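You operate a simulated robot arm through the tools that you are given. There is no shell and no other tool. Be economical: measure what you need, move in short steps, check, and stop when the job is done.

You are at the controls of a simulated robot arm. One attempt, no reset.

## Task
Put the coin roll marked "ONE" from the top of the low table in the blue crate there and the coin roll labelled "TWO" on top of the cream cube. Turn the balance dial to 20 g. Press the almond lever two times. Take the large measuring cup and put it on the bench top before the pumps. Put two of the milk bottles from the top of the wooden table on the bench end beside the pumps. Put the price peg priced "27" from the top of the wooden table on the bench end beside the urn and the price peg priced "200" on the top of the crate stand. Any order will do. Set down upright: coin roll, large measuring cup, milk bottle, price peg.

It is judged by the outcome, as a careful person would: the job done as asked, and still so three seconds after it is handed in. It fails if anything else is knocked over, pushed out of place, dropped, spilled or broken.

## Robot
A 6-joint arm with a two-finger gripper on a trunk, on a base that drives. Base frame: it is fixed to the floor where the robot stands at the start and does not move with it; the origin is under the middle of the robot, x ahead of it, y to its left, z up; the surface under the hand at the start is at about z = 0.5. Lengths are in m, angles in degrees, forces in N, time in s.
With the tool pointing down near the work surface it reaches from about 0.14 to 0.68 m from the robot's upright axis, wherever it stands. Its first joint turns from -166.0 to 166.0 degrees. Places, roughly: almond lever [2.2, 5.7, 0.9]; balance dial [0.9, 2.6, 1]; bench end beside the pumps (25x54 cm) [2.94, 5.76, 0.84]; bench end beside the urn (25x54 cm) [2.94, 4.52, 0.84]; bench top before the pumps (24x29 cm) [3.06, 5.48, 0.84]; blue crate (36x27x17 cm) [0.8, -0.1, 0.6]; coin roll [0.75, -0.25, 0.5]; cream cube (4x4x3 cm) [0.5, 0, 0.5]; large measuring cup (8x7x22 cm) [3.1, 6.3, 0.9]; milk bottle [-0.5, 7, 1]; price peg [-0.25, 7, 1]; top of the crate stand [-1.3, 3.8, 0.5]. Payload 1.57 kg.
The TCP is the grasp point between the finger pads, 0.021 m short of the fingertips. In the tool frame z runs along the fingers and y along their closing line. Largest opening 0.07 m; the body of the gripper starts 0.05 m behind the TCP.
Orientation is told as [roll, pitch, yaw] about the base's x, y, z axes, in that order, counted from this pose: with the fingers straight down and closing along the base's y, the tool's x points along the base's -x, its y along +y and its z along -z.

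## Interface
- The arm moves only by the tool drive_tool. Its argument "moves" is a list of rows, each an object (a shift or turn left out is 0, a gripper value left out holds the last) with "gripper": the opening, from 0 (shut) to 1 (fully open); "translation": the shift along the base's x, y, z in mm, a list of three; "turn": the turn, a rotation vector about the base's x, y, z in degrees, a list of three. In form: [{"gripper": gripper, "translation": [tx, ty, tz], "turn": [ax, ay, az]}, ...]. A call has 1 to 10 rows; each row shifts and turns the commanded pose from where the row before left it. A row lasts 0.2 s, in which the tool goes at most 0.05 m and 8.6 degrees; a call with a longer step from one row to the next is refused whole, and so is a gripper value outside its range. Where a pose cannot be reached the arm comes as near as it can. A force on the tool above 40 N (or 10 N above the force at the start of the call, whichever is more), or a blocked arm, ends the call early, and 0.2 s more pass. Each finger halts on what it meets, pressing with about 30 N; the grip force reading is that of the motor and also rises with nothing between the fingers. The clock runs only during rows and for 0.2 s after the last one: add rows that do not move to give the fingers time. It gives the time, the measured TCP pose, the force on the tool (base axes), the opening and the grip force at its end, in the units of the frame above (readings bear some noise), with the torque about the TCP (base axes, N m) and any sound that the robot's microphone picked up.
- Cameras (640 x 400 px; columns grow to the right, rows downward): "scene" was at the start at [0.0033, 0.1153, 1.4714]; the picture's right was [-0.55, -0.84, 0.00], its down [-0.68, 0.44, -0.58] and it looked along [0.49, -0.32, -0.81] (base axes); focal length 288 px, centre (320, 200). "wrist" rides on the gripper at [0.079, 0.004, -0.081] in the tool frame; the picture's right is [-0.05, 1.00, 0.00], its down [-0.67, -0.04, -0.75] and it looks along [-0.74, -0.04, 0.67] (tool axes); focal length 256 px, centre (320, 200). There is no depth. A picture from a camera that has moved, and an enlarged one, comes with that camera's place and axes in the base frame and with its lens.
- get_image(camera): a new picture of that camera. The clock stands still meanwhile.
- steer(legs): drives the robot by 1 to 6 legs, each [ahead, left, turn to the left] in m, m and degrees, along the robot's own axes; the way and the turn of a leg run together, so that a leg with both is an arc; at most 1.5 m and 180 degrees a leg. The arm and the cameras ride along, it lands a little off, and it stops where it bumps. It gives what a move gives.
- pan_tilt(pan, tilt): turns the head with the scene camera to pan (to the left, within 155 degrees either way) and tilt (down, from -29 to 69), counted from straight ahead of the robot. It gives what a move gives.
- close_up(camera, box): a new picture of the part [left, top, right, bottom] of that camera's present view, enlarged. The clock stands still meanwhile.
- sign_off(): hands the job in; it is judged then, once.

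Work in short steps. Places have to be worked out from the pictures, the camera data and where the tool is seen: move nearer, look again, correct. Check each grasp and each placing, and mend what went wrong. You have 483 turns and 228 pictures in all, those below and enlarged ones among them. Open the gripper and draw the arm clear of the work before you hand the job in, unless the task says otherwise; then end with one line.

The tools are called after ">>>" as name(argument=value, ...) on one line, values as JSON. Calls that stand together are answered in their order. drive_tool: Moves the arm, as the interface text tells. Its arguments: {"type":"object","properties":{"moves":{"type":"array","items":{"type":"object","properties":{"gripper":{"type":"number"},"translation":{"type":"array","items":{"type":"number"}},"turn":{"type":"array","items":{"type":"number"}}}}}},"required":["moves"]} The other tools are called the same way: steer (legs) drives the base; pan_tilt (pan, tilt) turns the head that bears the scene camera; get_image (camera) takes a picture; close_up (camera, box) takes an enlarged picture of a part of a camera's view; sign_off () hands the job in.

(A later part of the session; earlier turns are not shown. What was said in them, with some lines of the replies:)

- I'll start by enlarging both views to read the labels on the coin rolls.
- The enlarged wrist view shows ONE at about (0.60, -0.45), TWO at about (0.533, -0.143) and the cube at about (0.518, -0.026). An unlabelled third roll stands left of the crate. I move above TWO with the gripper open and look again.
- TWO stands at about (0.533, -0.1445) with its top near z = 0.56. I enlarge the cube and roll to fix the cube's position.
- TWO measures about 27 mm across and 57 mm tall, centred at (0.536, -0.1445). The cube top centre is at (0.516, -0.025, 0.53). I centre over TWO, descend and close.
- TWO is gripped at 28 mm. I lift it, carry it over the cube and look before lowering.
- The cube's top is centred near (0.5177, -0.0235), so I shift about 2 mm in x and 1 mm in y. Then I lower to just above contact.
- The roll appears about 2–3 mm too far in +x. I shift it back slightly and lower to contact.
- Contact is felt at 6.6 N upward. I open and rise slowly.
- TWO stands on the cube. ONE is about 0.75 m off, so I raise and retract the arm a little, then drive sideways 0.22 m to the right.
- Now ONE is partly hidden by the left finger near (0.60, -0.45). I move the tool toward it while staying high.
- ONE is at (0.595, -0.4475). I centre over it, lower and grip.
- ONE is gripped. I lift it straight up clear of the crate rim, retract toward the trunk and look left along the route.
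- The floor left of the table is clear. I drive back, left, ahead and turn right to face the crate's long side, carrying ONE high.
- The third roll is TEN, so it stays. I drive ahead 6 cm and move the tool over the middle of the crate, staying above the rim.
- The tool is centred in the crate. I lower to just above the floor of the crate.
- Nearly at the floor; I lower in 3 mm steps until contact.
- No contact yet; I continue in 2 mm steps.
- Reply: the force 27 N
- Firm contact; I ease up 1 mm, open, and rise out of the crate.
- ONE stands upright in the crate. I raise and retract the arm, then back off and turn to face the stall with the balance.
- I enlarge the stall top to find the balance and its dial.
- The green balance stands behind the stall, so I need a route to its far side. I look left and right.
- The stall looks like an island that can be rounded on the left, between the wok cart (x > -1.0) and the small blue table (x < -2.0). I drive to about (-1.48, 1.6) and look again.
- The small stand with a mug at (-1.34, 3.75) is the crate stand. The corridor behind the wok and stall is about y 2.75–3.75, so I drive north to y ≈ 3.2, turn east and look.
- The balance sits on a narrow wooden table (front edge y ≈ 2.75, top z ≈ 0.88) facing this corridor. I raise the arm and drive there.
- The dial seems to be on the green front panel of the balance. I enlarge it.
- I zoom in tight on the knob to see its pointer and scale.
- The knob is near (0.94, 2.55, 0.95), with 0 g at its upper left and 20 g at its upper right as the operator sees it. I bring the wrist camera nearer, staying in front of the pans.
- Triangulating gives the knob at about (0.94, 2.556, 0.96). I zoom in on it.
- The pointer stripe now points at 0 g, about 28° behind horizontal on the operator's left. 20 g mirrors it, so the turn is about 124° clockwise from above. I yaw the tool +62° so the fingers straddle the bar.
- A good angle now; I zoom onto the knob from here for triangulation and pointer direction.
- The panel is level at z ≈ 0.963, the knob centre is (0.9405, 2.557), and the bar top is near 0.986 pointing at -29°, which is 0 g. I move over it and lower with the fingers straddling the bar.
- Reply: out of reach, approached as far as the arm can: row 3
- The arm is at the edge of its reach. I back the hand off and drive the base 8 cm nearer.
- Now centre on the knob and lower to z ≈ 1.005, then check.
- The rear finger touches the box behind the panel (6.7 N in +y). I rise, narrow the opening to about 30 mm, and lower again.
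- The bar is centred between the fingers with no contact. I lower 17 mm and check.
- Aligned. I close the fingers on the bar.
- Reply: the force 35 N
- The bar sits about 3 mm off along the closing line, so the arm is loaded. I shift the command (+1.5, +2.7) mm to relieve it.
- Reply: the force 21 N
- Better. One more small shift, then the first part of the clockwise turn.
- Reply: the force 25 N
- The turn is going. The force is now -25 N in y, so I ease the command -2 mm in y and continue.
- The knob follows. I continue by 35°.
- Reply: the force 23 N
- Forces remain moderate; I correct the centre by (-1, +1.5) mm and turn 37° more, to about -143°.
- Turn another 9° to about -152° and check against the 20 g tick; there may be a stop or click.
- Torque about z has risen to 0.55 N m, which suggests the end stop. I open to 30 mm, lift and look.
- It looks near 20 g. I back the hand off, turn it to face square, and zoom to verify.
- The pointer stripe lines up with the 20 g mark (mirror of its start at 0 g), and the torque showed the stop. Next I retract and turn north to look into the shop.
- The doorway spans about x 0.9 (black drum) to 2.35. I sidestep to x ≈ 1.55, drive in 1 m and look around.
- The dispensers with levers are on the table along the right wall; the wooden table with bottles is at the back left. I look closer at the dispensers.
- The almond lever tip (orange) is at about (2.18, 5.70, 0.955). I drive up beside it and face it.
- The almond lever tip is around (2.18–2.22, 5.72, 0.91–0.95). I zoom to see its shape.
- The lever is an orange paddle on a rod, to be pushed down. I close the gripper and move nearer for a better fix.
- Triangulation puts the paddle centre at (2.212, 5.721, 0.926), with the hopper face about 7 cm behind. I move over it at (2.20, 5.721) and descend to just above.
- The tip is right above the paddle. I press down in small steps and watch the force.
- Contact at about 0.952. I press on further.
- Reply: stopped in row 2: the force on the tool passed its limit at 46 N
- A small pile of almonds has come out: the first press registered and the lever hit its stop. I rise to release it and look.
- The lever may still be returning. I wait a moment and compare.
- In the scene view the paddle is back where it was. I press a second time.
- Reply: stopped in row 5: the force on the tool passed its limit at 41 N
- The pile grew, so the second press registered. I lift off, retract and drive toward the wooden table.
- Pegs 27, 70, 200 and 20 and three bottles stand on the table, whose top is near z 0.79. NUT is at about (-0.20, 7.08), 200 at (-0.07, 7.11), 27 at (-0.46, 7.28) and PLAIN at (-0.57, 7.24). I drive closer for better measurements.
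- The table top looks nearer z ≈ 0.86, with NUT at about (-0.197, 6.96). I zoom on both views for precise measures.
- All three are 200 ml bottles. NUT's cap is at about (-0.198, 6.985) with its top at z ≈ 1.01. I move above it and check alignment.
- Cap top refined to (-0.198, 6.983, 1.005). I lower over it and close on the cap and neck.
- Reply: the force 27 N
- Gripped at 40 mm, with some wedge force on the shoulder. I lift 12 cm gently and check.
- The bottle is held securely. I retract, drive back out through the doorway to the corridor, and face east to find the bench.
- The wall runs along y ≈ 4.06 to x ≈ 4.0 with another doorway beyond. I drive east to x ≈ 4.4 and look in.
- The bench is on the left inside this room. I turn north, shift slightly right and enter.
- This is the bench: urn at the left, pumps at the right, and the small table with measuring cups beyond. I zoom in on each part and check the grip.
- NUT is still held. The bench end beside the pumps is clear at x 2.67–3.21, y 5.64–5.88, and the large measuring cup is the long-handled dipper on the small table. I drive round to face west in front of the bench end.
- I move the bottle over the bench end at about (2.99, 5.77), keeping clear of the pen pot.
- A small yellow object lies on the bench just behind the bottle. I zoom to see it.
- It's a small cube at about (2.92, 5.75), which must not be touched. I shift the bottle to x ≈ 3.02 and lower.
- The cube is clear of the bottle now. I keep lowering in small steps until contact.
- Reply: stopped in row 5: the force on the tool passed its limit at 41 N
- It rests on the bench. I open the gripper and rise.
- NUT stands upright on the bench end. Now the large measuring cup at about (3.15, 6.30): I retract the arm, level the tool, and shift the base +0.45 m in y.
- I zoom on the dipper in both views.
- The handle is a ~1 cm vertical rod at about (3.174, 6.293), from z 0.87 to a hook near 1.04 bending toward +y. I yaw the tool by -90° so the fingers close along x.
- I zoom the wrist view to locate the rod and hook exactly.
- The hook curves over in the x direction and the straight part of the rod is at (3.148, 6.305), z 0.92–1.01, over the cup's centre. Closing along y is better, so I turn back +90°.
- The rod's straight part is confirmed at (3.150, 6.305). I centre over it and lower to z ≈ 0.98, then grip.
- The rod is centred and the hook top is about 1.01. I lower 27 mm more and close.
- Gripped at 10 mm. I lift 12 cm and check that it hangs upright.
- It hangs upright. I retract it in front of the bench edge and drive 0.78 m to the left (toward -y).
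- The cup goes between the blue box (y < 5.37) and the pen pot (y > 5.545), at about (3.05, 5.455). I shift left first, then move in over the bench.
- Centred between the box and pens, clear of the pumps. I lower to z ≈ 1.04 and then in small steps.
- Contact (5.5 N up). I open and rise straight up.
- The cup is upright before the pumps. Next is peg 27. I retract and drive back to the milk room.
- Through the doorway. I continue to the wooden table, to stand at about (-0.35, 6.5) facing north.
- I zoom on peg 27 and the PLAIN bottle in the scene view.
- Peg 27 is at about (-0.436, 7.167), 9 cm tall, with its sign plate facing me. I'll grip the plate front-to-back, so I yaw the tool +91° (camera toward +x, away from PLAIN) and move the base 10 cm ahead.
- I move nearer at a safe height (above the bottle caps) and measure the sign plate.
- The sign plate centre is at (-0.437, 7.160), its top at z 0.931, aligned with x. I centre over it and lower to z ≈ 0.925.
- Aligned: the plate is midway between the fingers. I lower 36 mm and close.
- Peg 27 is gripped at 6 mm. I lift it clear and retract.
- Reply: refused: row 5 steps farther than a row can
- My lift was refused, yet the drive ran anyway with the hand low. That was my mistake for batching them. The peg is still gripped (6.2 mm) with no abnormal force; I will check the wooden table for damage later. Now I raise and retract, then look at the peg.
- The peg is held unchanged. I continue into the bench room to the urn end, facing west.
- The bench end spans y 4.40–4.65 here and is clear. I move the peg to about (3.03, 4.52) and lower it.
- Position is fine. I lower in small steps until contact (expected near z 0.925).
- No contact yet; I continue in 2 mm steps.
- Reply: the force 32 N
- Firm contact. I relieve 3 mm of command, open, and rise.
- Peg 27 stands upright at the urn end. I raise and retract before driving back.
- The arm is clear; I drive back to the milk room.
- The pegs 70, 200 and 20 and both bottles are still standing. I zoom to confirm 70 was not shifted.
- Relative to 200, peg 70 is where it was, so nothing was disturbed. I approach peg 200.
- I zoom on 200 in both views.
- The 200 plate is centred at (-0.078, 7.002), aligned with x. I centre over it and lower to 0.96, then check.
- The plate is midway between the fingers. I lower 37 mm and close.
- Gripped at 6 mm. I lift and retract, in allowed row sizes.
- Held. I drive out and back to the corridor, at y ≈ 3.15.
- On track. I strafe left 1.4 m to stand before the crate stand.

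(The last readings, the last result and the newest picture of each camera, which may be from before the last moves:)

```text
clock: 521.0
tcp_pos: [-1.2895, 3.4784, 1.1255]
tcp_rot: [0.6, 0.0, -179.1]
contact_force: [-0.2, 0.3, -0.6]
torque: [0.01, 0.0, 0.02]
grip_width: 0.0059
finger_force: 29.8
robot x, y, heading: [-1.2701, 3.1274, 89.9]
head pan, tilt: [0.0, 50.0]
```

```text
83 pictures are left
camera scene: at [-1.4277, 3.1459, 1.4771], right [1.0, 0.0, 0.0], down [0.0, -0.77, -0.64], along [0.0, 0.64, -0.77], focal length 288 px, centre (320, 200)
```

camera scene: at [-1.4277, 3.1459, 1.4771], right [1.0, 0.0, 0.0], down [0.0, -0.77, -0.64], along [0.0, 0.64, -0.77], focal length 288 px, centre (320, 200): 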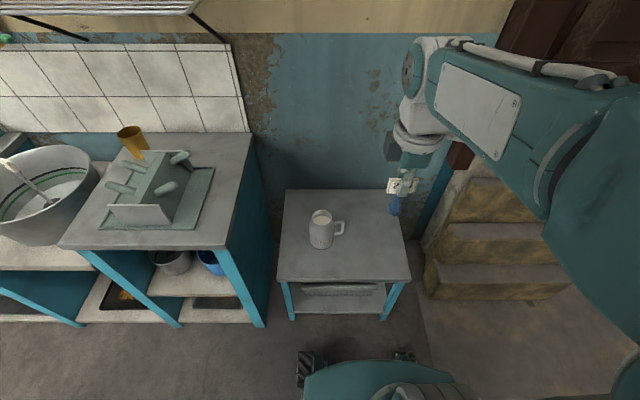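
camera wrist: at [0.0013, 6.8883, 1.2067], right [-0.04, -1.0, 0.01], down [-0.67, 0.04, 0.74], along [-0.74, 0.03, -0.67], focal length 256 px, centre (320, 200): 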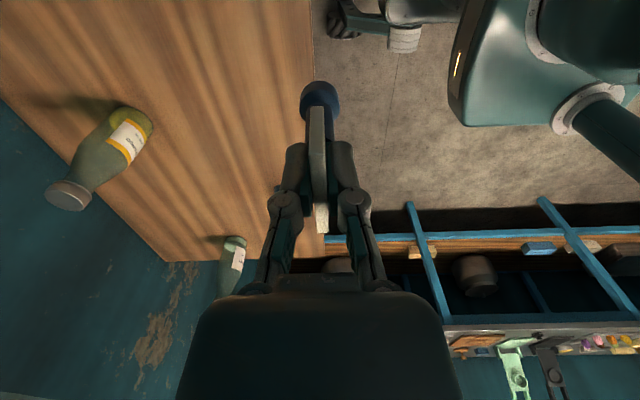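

The stand top spans about x -1.58…-1.09, y 3.60–4.04, with the mug at (-1.42, 3.75). I'll set the peg at about (-1.20, 3.77). I drive ahead 10 cm first.

>>> steer(legs=[[0.1, 0, 0]])

>>> drive_tool(moves=[{"translation": [15, 35, -25]}, {"translation": [15, 35, -25]}, {"translation": [15, 35, -25]}, {"translation": [15, 35, -25]}, {"translation": [15, 35, -25]}, {"translation": [10, 15, -40]}, {"translation": [0, 0, -45]}, {"translation": [0, 0, -45]}, {"translation": [0, 0, -45]}])

>>> get_image(camera="scene")

>>> get_image(camera="wrist")

```text
clock: 522.1
tcp_pos: [-1.2893, 3.5789, 1.1246]
tcp_rot: [0.5, 0.1, -179.1]
contact_force: [-0.2, -1.2, -1.2]
torque: [-0.01, -0.02, -0.02]
grip_width: 0.0061
finger_force: 30.3
robot x, y, heading: [-1.2742, 3.2276, 90.0]
head pan, tilt: [0.0, 50.0]
```

```text
clock: 524.1
tcp_pos: [-1.2036, 3.7685, 0.824]
tcp_rot: [0.4, 0.1, -179.3]
contact_force: [0.6, -1.1, 0.1]
torque: [-0.01, -0.05, 0.01]
grip_width: 0.0059
finger_force: 30.1
robot x, y, heading: [-1.274, 3.2294, 90.1]
head pan, tilt: [0.0, 50.0]
```

```text
82 pictures are left
camera scene: at [-1.427, 3.2478, 1.4771], right [1.0, 0.0, 0.0], down [0.0, -0.77, -0.64], along [0.0, 0.64, -0.77], focal length 288 px, centre (320, 200)
```

scene: 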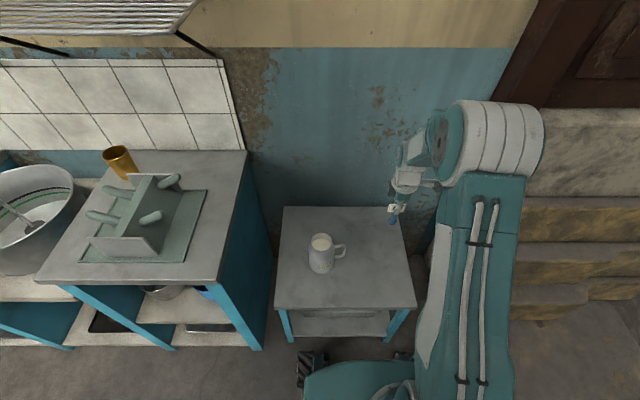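

```text
81 pictures are left
camera wrist: at [-1.1251, 3.7663, 0.9057], right [-0.04, -1.0, 0.01], down [-0.67, 0.03, 0.74], along [-0.74, 0.02, -0.67], focal length 256 px, centre (320, 200)
```

wrist: 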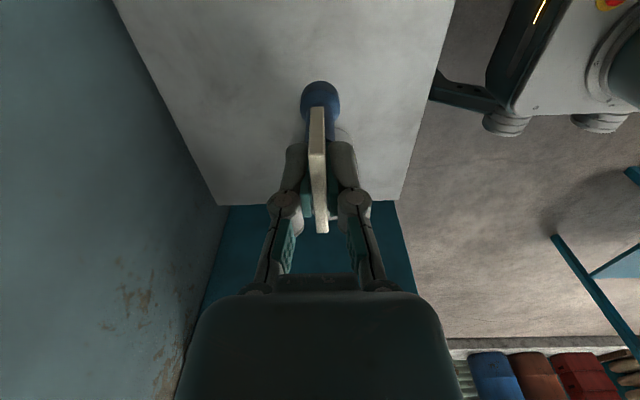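

Good clearance from the mug. I lower to z ≈ 0.61 and then in small steps.

>>> drive_tool(moves=[{"translation": [0, 0, -45]}, {"translation": [0, 0, -45]}, {"translation": [0, 0, -45]}, {"translation": [0, 0, -45]}, {"translation": [0, 0, -30]}, {"translation": [0, 0, 0]}])

>>> get_image(camera="scene")

>>> get_image(camera="wrist")

```text
clock: 525.5
tcp_pos: [-1.2026, 3.7689, 0.612]
tcp_rot: [0.5, 0.1, -179.1]
contact_force: [0.4, 0.3, -1.1]
torque: [0.0, -0.01, -0.03]
grip_width: 0.006
finger_force: 30.0
robot x, y, heading: [-1.2724, 3.2275, 89.9]
head pan, tilt: [0.0, 50.0]
```

```text
80 pictures are left
camera scene: at [-1.427, 3.2481, 1.4771], right [1.0, 0.0, 0.0], down [0.0, -0.77, -0.64], along [0.0, 0.64, -0.77], focal length 288 px, centre (320, 200)
```

scene: 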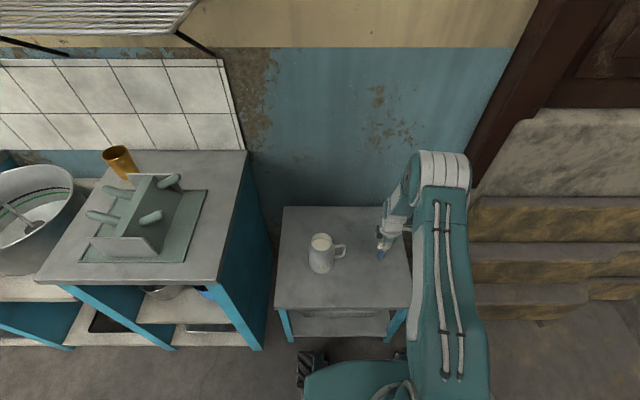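

```text
79 pictures are left
camera wrist: at [-1.1236, 3.7664, 0.6945], right [-0.04, -1.0, 0.01], down [-0.67, 0.03, 0.74], along [-0.74, 0.02, -0.67], focal length 256 px, centre (320, 200)
```

wrist: 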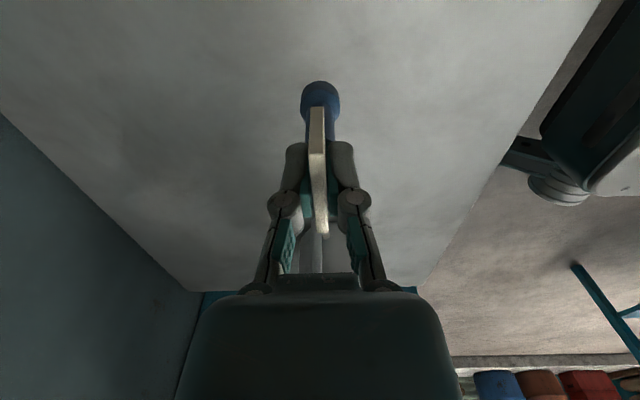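

Still above the surface; I descend in small steps.

>>> drive_tool(moves=[{"translation": [0, 0, -8]}, {"translation": [0, 0, -5]}, {"translation": [0, 0, -5]}, {"translation": [0, 0, -4]}, {"translation": [0, 0, -4]}, {"translation": [0, 0, 0]}])

```text
clock: 526.9
tcp_pos: [-1.2035, 3.7684, 0.5878]
tcp_rot: [0.5, 0.1, -179.2]
contact_force: [-0.7, -0.3, -0.8]
torque: [0.01, 0.03, 0.0]
grip_width: 0.006
finger_force: 30.1
robot x, y, heading: [-1.2709, 3.2288, 89.9]
head pan, tilt: [0.0, 50.0]
```

>>> drive_tool(moves=[{"translation": [0, 0, -4]}, {"translation": [0, 0, -4]}, {"translation": [0, 0, -3]}, {"translation": [0, 0, -3]}, {"translation": [0, 0, -3]}, {"translation": [0, 0, 0]}])

```text
clock: 528.3
tcp_pos: [-1.2036, 3.7711, 0.5726]
tcp_rot: [0.2, 0.1, -179.2]
contact_force: [0.2, -1.6, 31.1]
torque: [-0.05, -0.02, -0.03]
grip_width: 0.006
finger_force: 30.3
robot x, y, heading: [-1.2726, 3.2277, 90.0]
head pan, tilt: [0.0, 50.0]
```

Contact at 0.573. I relieve the pressure, open and rise.

>>> drive_tool(moves=[{"translation": [0, 0, 2.5]}, {"gripper": 0.2}, {"gripper": 0.5}, {"gripper": 0.8}, {"gripper": 0.8}, {"translation": [0, 0, 30]}, {"translation": [0, 0, 45]}, {"translation": [0, 0, 45]}, {"translation": [0, 0, 45]}])

>>> get_image(camera="wrist")

```text
clock: 530.3
tcp_pos: [-1.2029, 3.7677, 0.7389]
tcp_rot: [0.6, 0.1, -179.2]
contact_force: [0.4, -0.1, -0.6]
torque: [0.03, -0.01, -0.02]
grip_width: 0.0563
finger_force: 0.0
robot x, y, heading: [-1.2731, 3.2316, 90.1]
head pan, tilt: [0.0, 50.0]
```

```text
78 pictures are left
camera wrist: at [-1.1249, 3.7653, 0.8208], right [-0.04, -1.0, 0.01], down [-0.67, 0.03, 0.74], along [-0.74, 0.02, -0.67], focal length 256 px, centre (320, 200)
```

wrist: 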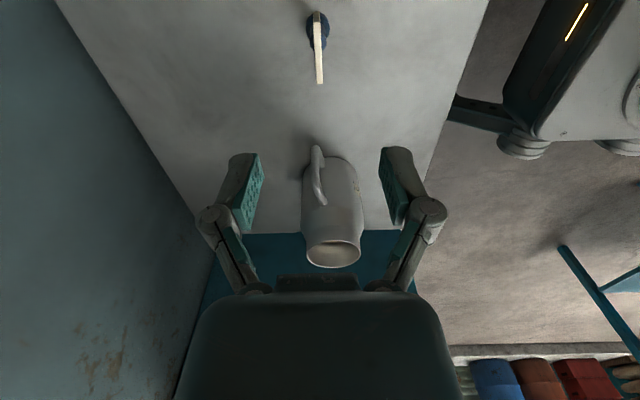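

Peg 200 stands upright and the mug is untouched. I raise the arm, retract, and turn the tool -90° for the last bottle.

>>> drive_tool(moves=[{"translation": [0, 0, 45]}, {"translation": [0, 0, 45]}, {"translation": [0, 0, 45]}, {"translation": [0, 0, 45]}, {"translation": [0, 0, 45]}, {"translation": [0, 0, 45]}, {"translation": [0, 0, 45]}, {"translation": [0, 0, 45]}, {"translation": [0, -40, 25]}, {"translation": [0, -40, 25]}])

>>> drive_tool(moves=[{"gripper": 1, "translation": [-14, -40, 0], "turn": [0, 0, -8.5]}, {"translation": [-14, -40, 0], "turn": [0, 0, -8.5]}, {"translation": [-14, -30, 0], "turn": [0, 0, -8.5]}, {"turn": [0, 0, -8.5]}, {"turn": [0, 0, -8.5]}, {"turn": [0, 0, -8.5]}, {"turn": [0, 0, -8.5]}, {"turn": [0, 0, -8.5]}, {"turn": [0, 0, -8.5]}, {"turn": [0, 0, -8.5]}])

>>> drive_tool(moves=[{"turn": [0, 0, -6]}, {"translation": [0, 0, 0]}])

```text
clock: 532.5
tcp_pos: [-1.2022, 3.6886, 1.1484]
tcp_rot: [0.5, 0.1, -179.3]
contact_force: [-0.3, 0.1, -0.1]
torque: [-0.02, 0.03, 0.02]
grip_width: 0.0561
finger_force: 0.0
robot x, y, heading: [-1.2742, 3.2239, 90.0]
head pan, tilt: [0.0, 50.0]
```

```text
clock: 534.7
tcp_pos: [-1.2454, 3.5791, 1.1503]
tcp_rot: [0.4, 0.1, 95.7]
contact_force: [-0.1, 0.4, 0.4]
torque: [0.01, -0.02, 0.02]
grip_width: 0.0699
finger_force: 0.0
robot x, y, heading: [-1.2733, 3.2289, 90.1]
head pan, tilt: [0.0, 50.0]
```

```text
clock: 535.3
tcp_pos: [-1.2457, 3.5787, 1.1496]
tcp_rot: [0.4, 0.2, 89.7]
contact_force: [0.8, 1.1, 0.5]
torque: [-0.02, -0.03, 0.0]
grip_width: 0.0698
finger_force: 0.0
robot x, y, heading: [-1.2705, 3.2294, 90.1]
head pan, tilt: [0.0, 50.0]
```

I drive back to the milk room by the same route.

>>> steer(legs=[[-0.09, 0, 0], [0, -1.5, 0], [0, -1.37, 0], [1.5, 0, 0], [1.15, 0, 0], [0, 1.5, 0]])

>>> steer(legs=[[0, 0.3, 0], [0.72, 0, 0]])

>>> get_image(camera="scene")

>>> get_image(camera="wrist")

```text
clock: 569.4
tcp_pos: [0.0934, 6.1045, 1.1494]
tcp_rot: [0.4, 0.2, 91.3]
contact_force: [1.8, -0.3, -0.2]
torque: [0.01, -0.01, -0.02]
grip_width: 0.0701
finger_force: 0.1
robot x, y, heading: [0.0704, 5.7556, 91.3]
head pan, tilt: [0.0, 50.0]
```

```text
clock: 575.0
tcp_pos: [-0.2236, 6.8158, 1.1496]
tcp_rot: [0.4, 0.1, 91.2]
contact_force: [-0.1, 0.7, -0.1]
torque: [0.01, -0.03, 0.01]
grip_width: 0.0701
finger_force: 0.1
robot x, y, heading: [-0.2396, 6.4616, 91.4]
head pan, tilt: [0.0, 50.0]
```

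```text
77 pictures are left
camera scene: at [-0.3969, 6.4789, 1.4771], right [1.0, 0.02, 0.0], down [0.02, -0.77, -0.64], along [-0.01, 0.64, -0.77], focal length 288 px, centre (320, 200)
```

scene: 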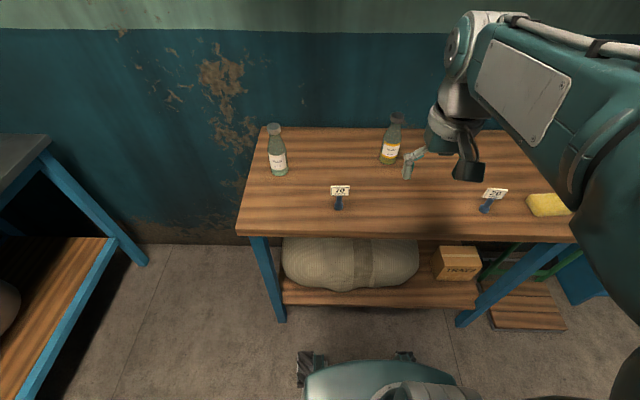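

```text
76 pictures are left
camera wrist: at [-0.2266, 6.7359, 1.2314], right [-1.0, 0.03, 0.01], down [0.03, 0.67, 0.74], along [0.02, 0.74, -0.67], focal length 256 px, centre (320, 200)
```

wrist: 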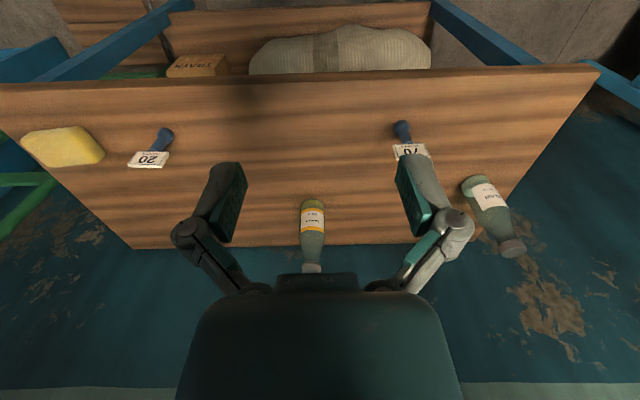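

MANGO is at about (-0.19, 7.18). I drive 12 cm ahead and move the hand close for a fix.

>>> steer(legs=[[0.12, 0, 0]])

>>> drive_tool(moves=[{"translation": [10, 38, -10]}, {"translation": [10, 38, -10]}, {"translation": [10, 38, -10]}, {"translation": [5, 30, -10]}, {"translation": [0, 0, 0]}])

>>> get_image(camera="wrist")

>>> close_up(camera="scene", box=[340, 90, 480, 210])

```text
clock: 576.2
tcp_pos: [-0.2261, 6.9368, 1.1491]
tcp_rot: [0.4, 0.2, 91.2]
contact_force: [-0.4, 0.3, 0.3]
torque: [0.0, 0.04, 0.0]
grip_width: 0.0697
finger_force: 0.1
robot x, y, heading: [-0.244, 6.5847, 91.3]
head pan, tilt: [0.0, 50.0]
```

```text
clock: 577.4
tcp_pos: [-0.1915, 7.0795, 1.1098]
tcp_rot: [0.3, 0.1, 91.2]
contact_force: [0.3, -0.5, 0.7]
torque: [0.02, 0.0, 0.02]
grip_width: 0.0699
finger_force: 0.1
robot x, y, heading: [-0.2479, 6.5845, 91.4]
head pan, tilt: [0.0, 50.0]
```

```text
75 pictures are left
camera wrist: at [-0.1945, 7.0007, 1.1917], right [-1.0, 0.03, 0.01], down [0.03, 0.67, 0.74], along [0.02, 0.74, -0.67], focal length 256 px, centre (320, 200)
```

wrist: 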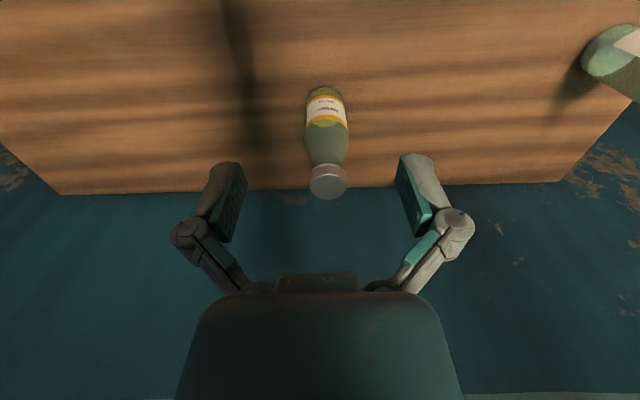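

```text
3.33 times, centred on (410, 150) of scene
camera zoom: at [-0.3994, 6.6003, 1.4771], right [1.0, 0.02, 0.0], down [0.02, -0.77, -0.64], along [-0.02, 0.64, -0.77], focal length 960 px, centre (20, 367)
```

zoom: 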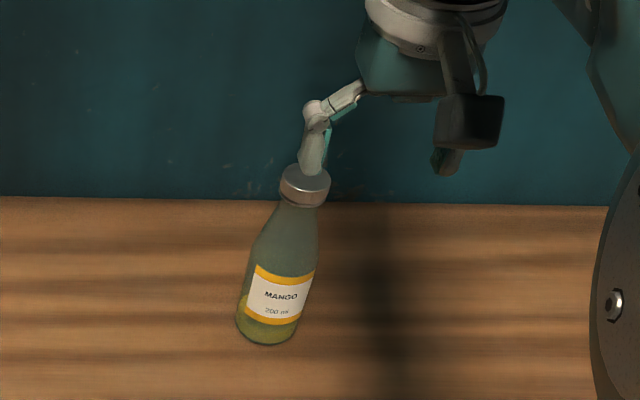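

MANGO's cap is at (-0.198, 7.186, 1.005). I move over it, check height 1.06, then lower and grip.

>>> drive_tool(moves=[{"translation": [-3, 36, 0]}, {"translation": [-2, 36, 0]}, {"translation": [-2, 34, 0]}, {"translation": [0, 0, -40]}, {"translation": [0, 0, 0]}])

>>> get_image(camera="wrist")

```text
clock: 578.6
tcp_pos: [-0.1986, 7.1854, 1.0701]
tcp_rot: [0.4, 0.1, 91.2]
contact_force: [-0.3, 0.0, -0.7]
torque: [0.03, 0.01, -0.01]
grip_width: 0.07
finger_force: 0.1
robot x, y, heading: [-0.2436, 6.5843, 91.4]
head pan, tilt: [0.0, 50.0]
```

```text
73 pictures are left
camera wrist: at [-0.201, 7.1061, 1.152], right [-1.0, 0.03, 0.01], down [0.03, 0.67, 0.74], along [0.02, 0.74, -0.67], focal length 256 px, centre (320, 200)
```

wrist: 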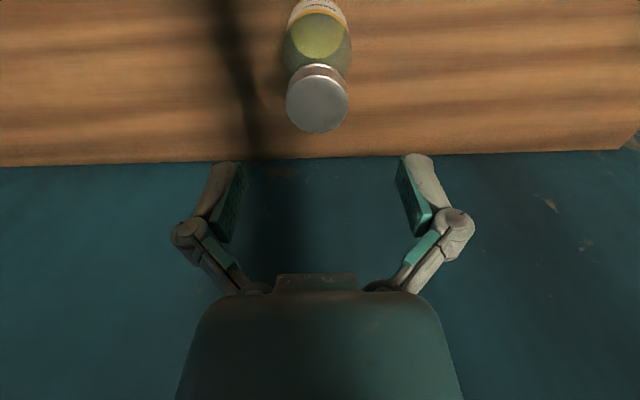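

Aligned as it was with NUT. I lower and close.

>>> drive_tool(moves=[{"translation": [0, -3, -30]}, {"translation": [0, 0, -30]}, {"translation": [0, 0, -23]}, {"translation": [0, 0, 0]}, {"gripper": 0.4}, {"gripper": 0.4}, {"gripper": 0.4}])

>>> get_image(camera="wrist")

```text
clock: 580.2
tcp_pos: [-0.1977, 7.183, 0.9885]
tcp_rot: [0.5, -0.1, 91.2]
contact_force: [4.1, 0.0, 26.4]
torque: [-0.11, 0.13, 0.05]
grip_width: 0.0382
finger_force: 30.3
robot x, y, heading: [-0.2445, 6.5827, 91.4]
head pan, tilt: [0.0, 50.0]
```

```text
72 pictures are left
camera wrist: at [-0.2005, 7.1028, 1.0713], right [-1.0, 0.03, 0.01], down [0.03, 0.66, 0.75], along [0.02, 0.75, -0.66], focal length 256 px, centre (320, 200)
```

wrist: 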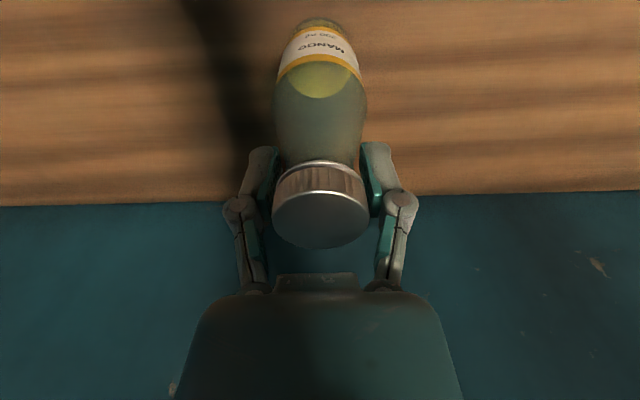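

Gripped at 38 mm, the same as NUT settled to. I lift and retract.

>>> drive_tool(moves=[{"translation": [0, 0, 5]}, {"translation": [0, 0, 20]}, {"translation": [0, 0, 35]}, {"translation": [0, 0, 40]}, {"translation": [0, -10, 35]}, {"translation": [0, -40, 10]}, {"translation": [0, -45, 0]}, {"translation": [0, -45, 0]}, {"translation": [0, -45, 0]}, {"translation": [0, -45, 0]}])

>>> get_image(camera="wrist")

```text
clock: 582.4
tcp_pos: [-0.2, 6.9536, 1.1315]
tcp_rot: [0.4, 0.1, 91.2]
contact_force: [-0.5, 0.7, -3.7]
torque: [-0.02, -0.03, 0.0]
grip_width: 0.0387
finger_force: 29.8
robot x, y, heading: [-0.2442, 6.5857, 91.4]
head pan, tilt: [0.0, 50.0]
```

```text
71 pictures are left
camera wrist: at [-0.2022, 6.873, 1.213], right [-1.0, 0.03, 0.01], down [0.03, 0.67, 0.74], along [0.02, 0.74, -0.67], focal length 256 px, centre (320, 200)
```

wrist: 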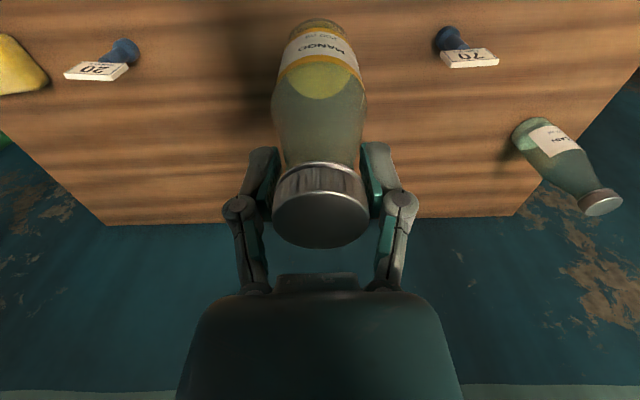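

MANGO is held; 20, 70 and PLAIN stand undisturbed. I drive to the bench room.

>>> steer(legs=[[-0.79, 0, -1.4], [0, -1.5, 0], [0, -0.35, 0], [-1.5, 0, 0], [-0.9, 0, 0], [0, -1.5, 0]])

```text
clock: 613.9
tcp_pos: [3.157, 3.7488, 1.1315]
tcp_rot: [0.4, 0.1, 89.2]
contact_force: [0.5, 0.8, -4.0]
torque: [0.07, 0.02, 0.02]
grip_width: 0.0379
finger_force: 29.7
robot x, y, heading: [3.0987, 3.3819, 89.2]
head pan, tilt: [0.0, 50.0]
```

>>> steer(legs=[[0, -1.29, 0], [1.5, 0, 0], [0.88, 0, 0], [0, 0, 90], [0.74, 0, 0]])

>>> get_image(camera="scene")

>>> get_image(camera="wrist")

```text
clock: 639.2
tcp_pos: [3.3032, 5.8091, 1.1317]
tcp_rot: [0.4, 0.1, -179.7]
contact_force: [-0.2, 0.7, -3.9]
torque: [0.0, 0.01, 0.0]
grip_width: 0.0369
finger_force: 29.6
robot x, y, heading: [3.6734, 5.7567, -179.7]
head pan, tilt: [0.0, 50.0]
```

```text
70 pictures are left
camera scene: at [3.6567, 5.6017, 1.4771], right [-0.01, 1.0, 0.0], down [0.77, 0.01, -0.64], along [-0.64, 0.0, -0.77], focal length 288 px, centre (320, 200)
```

scene: 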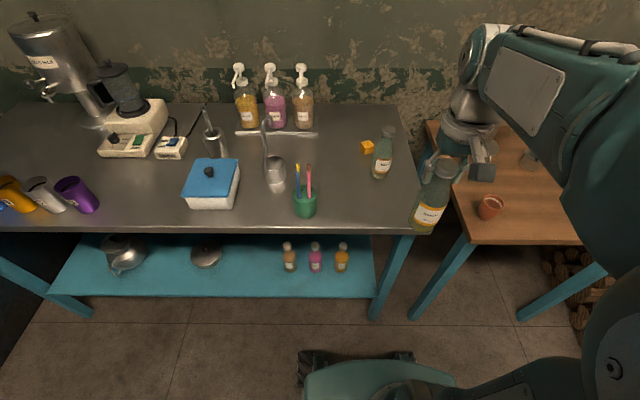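

```text
69 pictures are left
camera wrist: at [3.3828, 5.8043, 1.2133], right [-0.05, -1.0, 0.01], down [-0.67, 0.04, 0.74], along [-0.74, 0.03, -0.67], focal length 256 px, centre (320, 200)
```

wrist: 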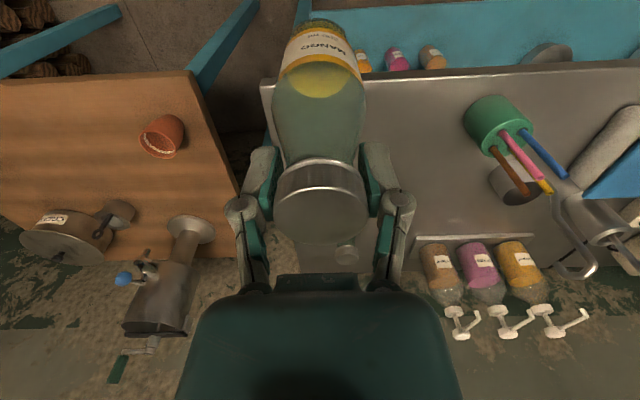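

NUT is at (3.02, 5.78). I place MANGO in front of it at about (3.13, 5.77).

>>> drive_tool(moves=[{"translation": [-43, -9, 0]}, {"translation": [-43, -9, 0]}, {"translation": [-43, -9, 0]}, {"translation": [-44, -9, 0]}, {"translation": [0, 0, -45]}, {"translation": [0, 0, -40]}, {"translation": [0, 0, -25]}, {"translation": [0, 0, -15]}, {"translation": [0, 0, 0]}])

>>> close_up(camera="scene", box=[280, 80, 480, 240])

```text
clock: 641.2
tcp_pos: [3.1317, 5.7713, 1.0071]
tcp_rot: [0.4, 0.2, -179.7]
contact_force: [-1.0, -0.1, -3.3]
torque: [-0.01, 0.03, 0.03]
grip_width: 0.0371
finger_force: 29.9
robot x, y, heading: [3.673, 5.7539, -179.7]
head pan, tilt: [0.0, 50.0]
```

```text
2.50 times, centred on (380, 160) of scene
camera zoom: at [3.6556, 5.6016, 1.4771], right [-0.01, 1.0, 0.0], down [0.77, 0.01, -0.64], along [-0.64, 0.0, -0.77], focal length 720 px, centre (170, 300)
```

zoom: 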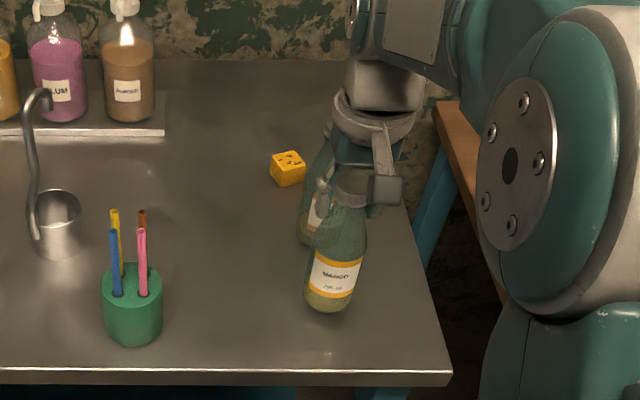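

NUT stands clear behind. I lower to contact in small steps.

>>> drive_tool(moves=[{"translation": [0, 0, -8]}, {"translation": [0, 0, -4]}, {"translation": [0, 0, -3]}, {"translation": [0, 0, -3]}, {"translation": [0, 0, 0]}])

```text
clock: 642.4
tcp_pos: [3.1318, 5.7707, 0.9914]
tcp_rot: [0.4, -0.5, -179.8]
contact_force: [3.0, 0.7, 36.7]
torque: [0.09, -0.63, 0.17]
grip_width: 0.0371
finger_force: 30.3
robot x, y, heading: [3.6748, 5.7541, -179.5]
head pan, tilt: [0.0, 50.0]
```

Contact. I relieve the pressure, open and rise.

>>> drive_tool(moves=[{"translation": [0, 0, 2]}, {"gripper": 0.6}, {"gripper": 0.75}, {"gripper": 0.95}, {"gripper": 1.0}, {"translation": [0, 0, 20]}, {"translation": [0, 0, 40]}, {"translation": [0, 0, 45]}, {"translation": [20, 0, 40]}])

>>> drive_tool(moves=[{"translation": [45, 0, 0]}, {"translation": [45, 0, 0]}, {"translation": [45, 0, 0]}, {"translation": [0, 0, 0]}])

>>> get_image(camera="scene")

>>> get_image(camera="wrist")

```text
clock: 644.4
tcp_pos: [3.1511, 5.7708, 1.1364]
tcp_rot: [0.4, 0.2, -179.8]
contact_force: [-1.1, 0.8, -0.5]
torque: [0.0, -0.05, -0.01]
grip_width: 0.0701
finger_force: 0.1
robot x, y, heading: [3.6755, 5.7568, -179.4]
head pan, tilt: [0.0, 50.0]
```

```text
clock: 645.4
tcp_pos: [3.2869, 5.7713, 1.1348]
tcp_rot: [0.5, 0.1, -179.8]
contact_force: [-0.3, -0.4, 0.4]
torque: [-0.02, 0.0, -0.04]
grip_width: 0.0698
finger_force: 0.2
robot x, y, heading: [3.673, 5.7579, -179.6]
head pan, tilt: [0.0, 50.0]
```

```text
67 pictures are left
camera scene: at [3.6569, 5.6015, 1.4771], right [-0.01, 1.0, 0.0], down [0.77, 0.01, -0.64], along [-0.64, 0.0, -0.77], focal length 288 px, centre (320, 200)
```

scene: 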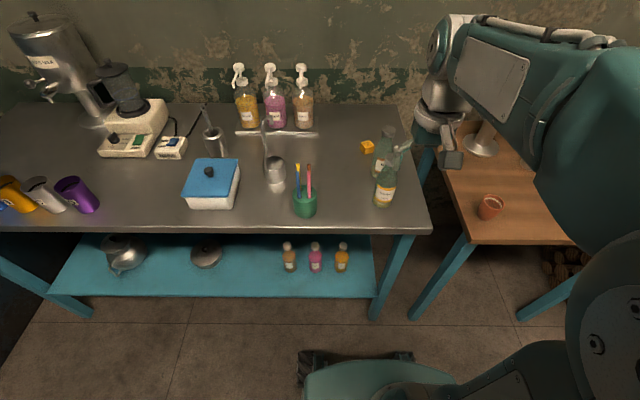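

```text
66 pictures are left
camera wrist: at [3.3649, 5.7678, 1.2175], right [-0.05, -1.0, 0.01], down [-0.67, 0.04, 0.74], along [-0.74, 0.03, -0.67], focal length 256 px, centre (320, 200)
```

wrist: 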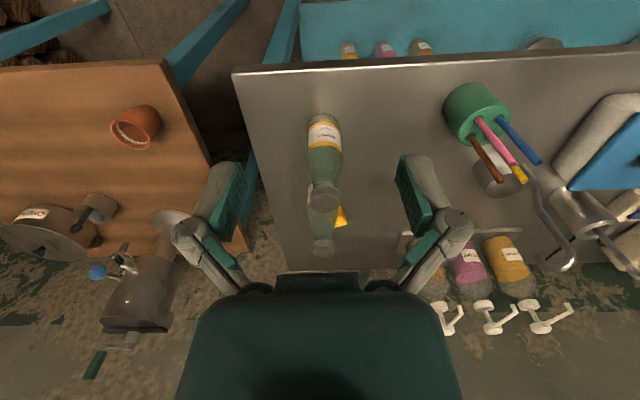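

Both bottles stand upright on the bench end, and the cup is in place before the pumps. I back the robot away so the arm is clear of the work.

>>> steer(legs=[[-0.4, 0, 0]])

>>> pan_tilt(pan=25, tilt=28)

>>> get_image(camera="scene")

```text
clock: 647.9
tcp_pos: [3.688, 5.7738, 1.136]
tcp_rot: [0.5, 0.2, -179.8]
contact_force: [-0.2, -0.2, 0.3]
torque: [0.01, 0.0, 0.02]
grip_width: 0.0701
finger_force: 0.1
robot x, y, heading: [4.0724, 5.7562, -179.5]
head pan, tilt: [0.0, 50.0]
```

```text
clock: 648.8
tcp_pos: [3.6876, 5.7738, 1.1366]
tcp_rot: [0.4, 0.1, -179.8]
contact_force: [-0.6, 0.1, -0.3]
torque: [-0.02, -0.03, 0.0]
grip_width: 0.0702
finger_force: 0.2
robot x, y, heading: [4.0708, 5.7573, -179.8]
head pan, tilt: [25.0, 28.0]
```

```text
65 pictures are left
camera scene: at [4.0532, 5.5659, 1.5097], right [-0.43, 0.9, 0.0], down [0.43, 0.2, -0.88], along [-0.8, -0.38, -0.47], focal length 288 px, centre (320, 200)
```

scene: 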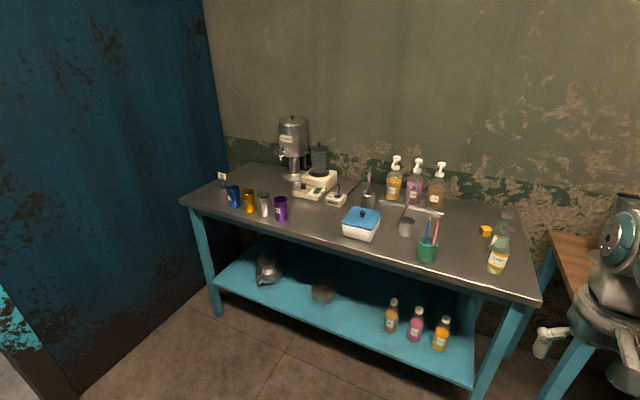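

Peg 27, the bottles and the measuring cup all stand where asked, and the arm is clear with the gripper open. I hand the job in.

>>> sign_off()

```text
The job is handed in.
```

I finished every part of the job and handed it in, with nothing seen knocked over. I checked the dial at 20 g right after turning it but did not look at it again before handing in.
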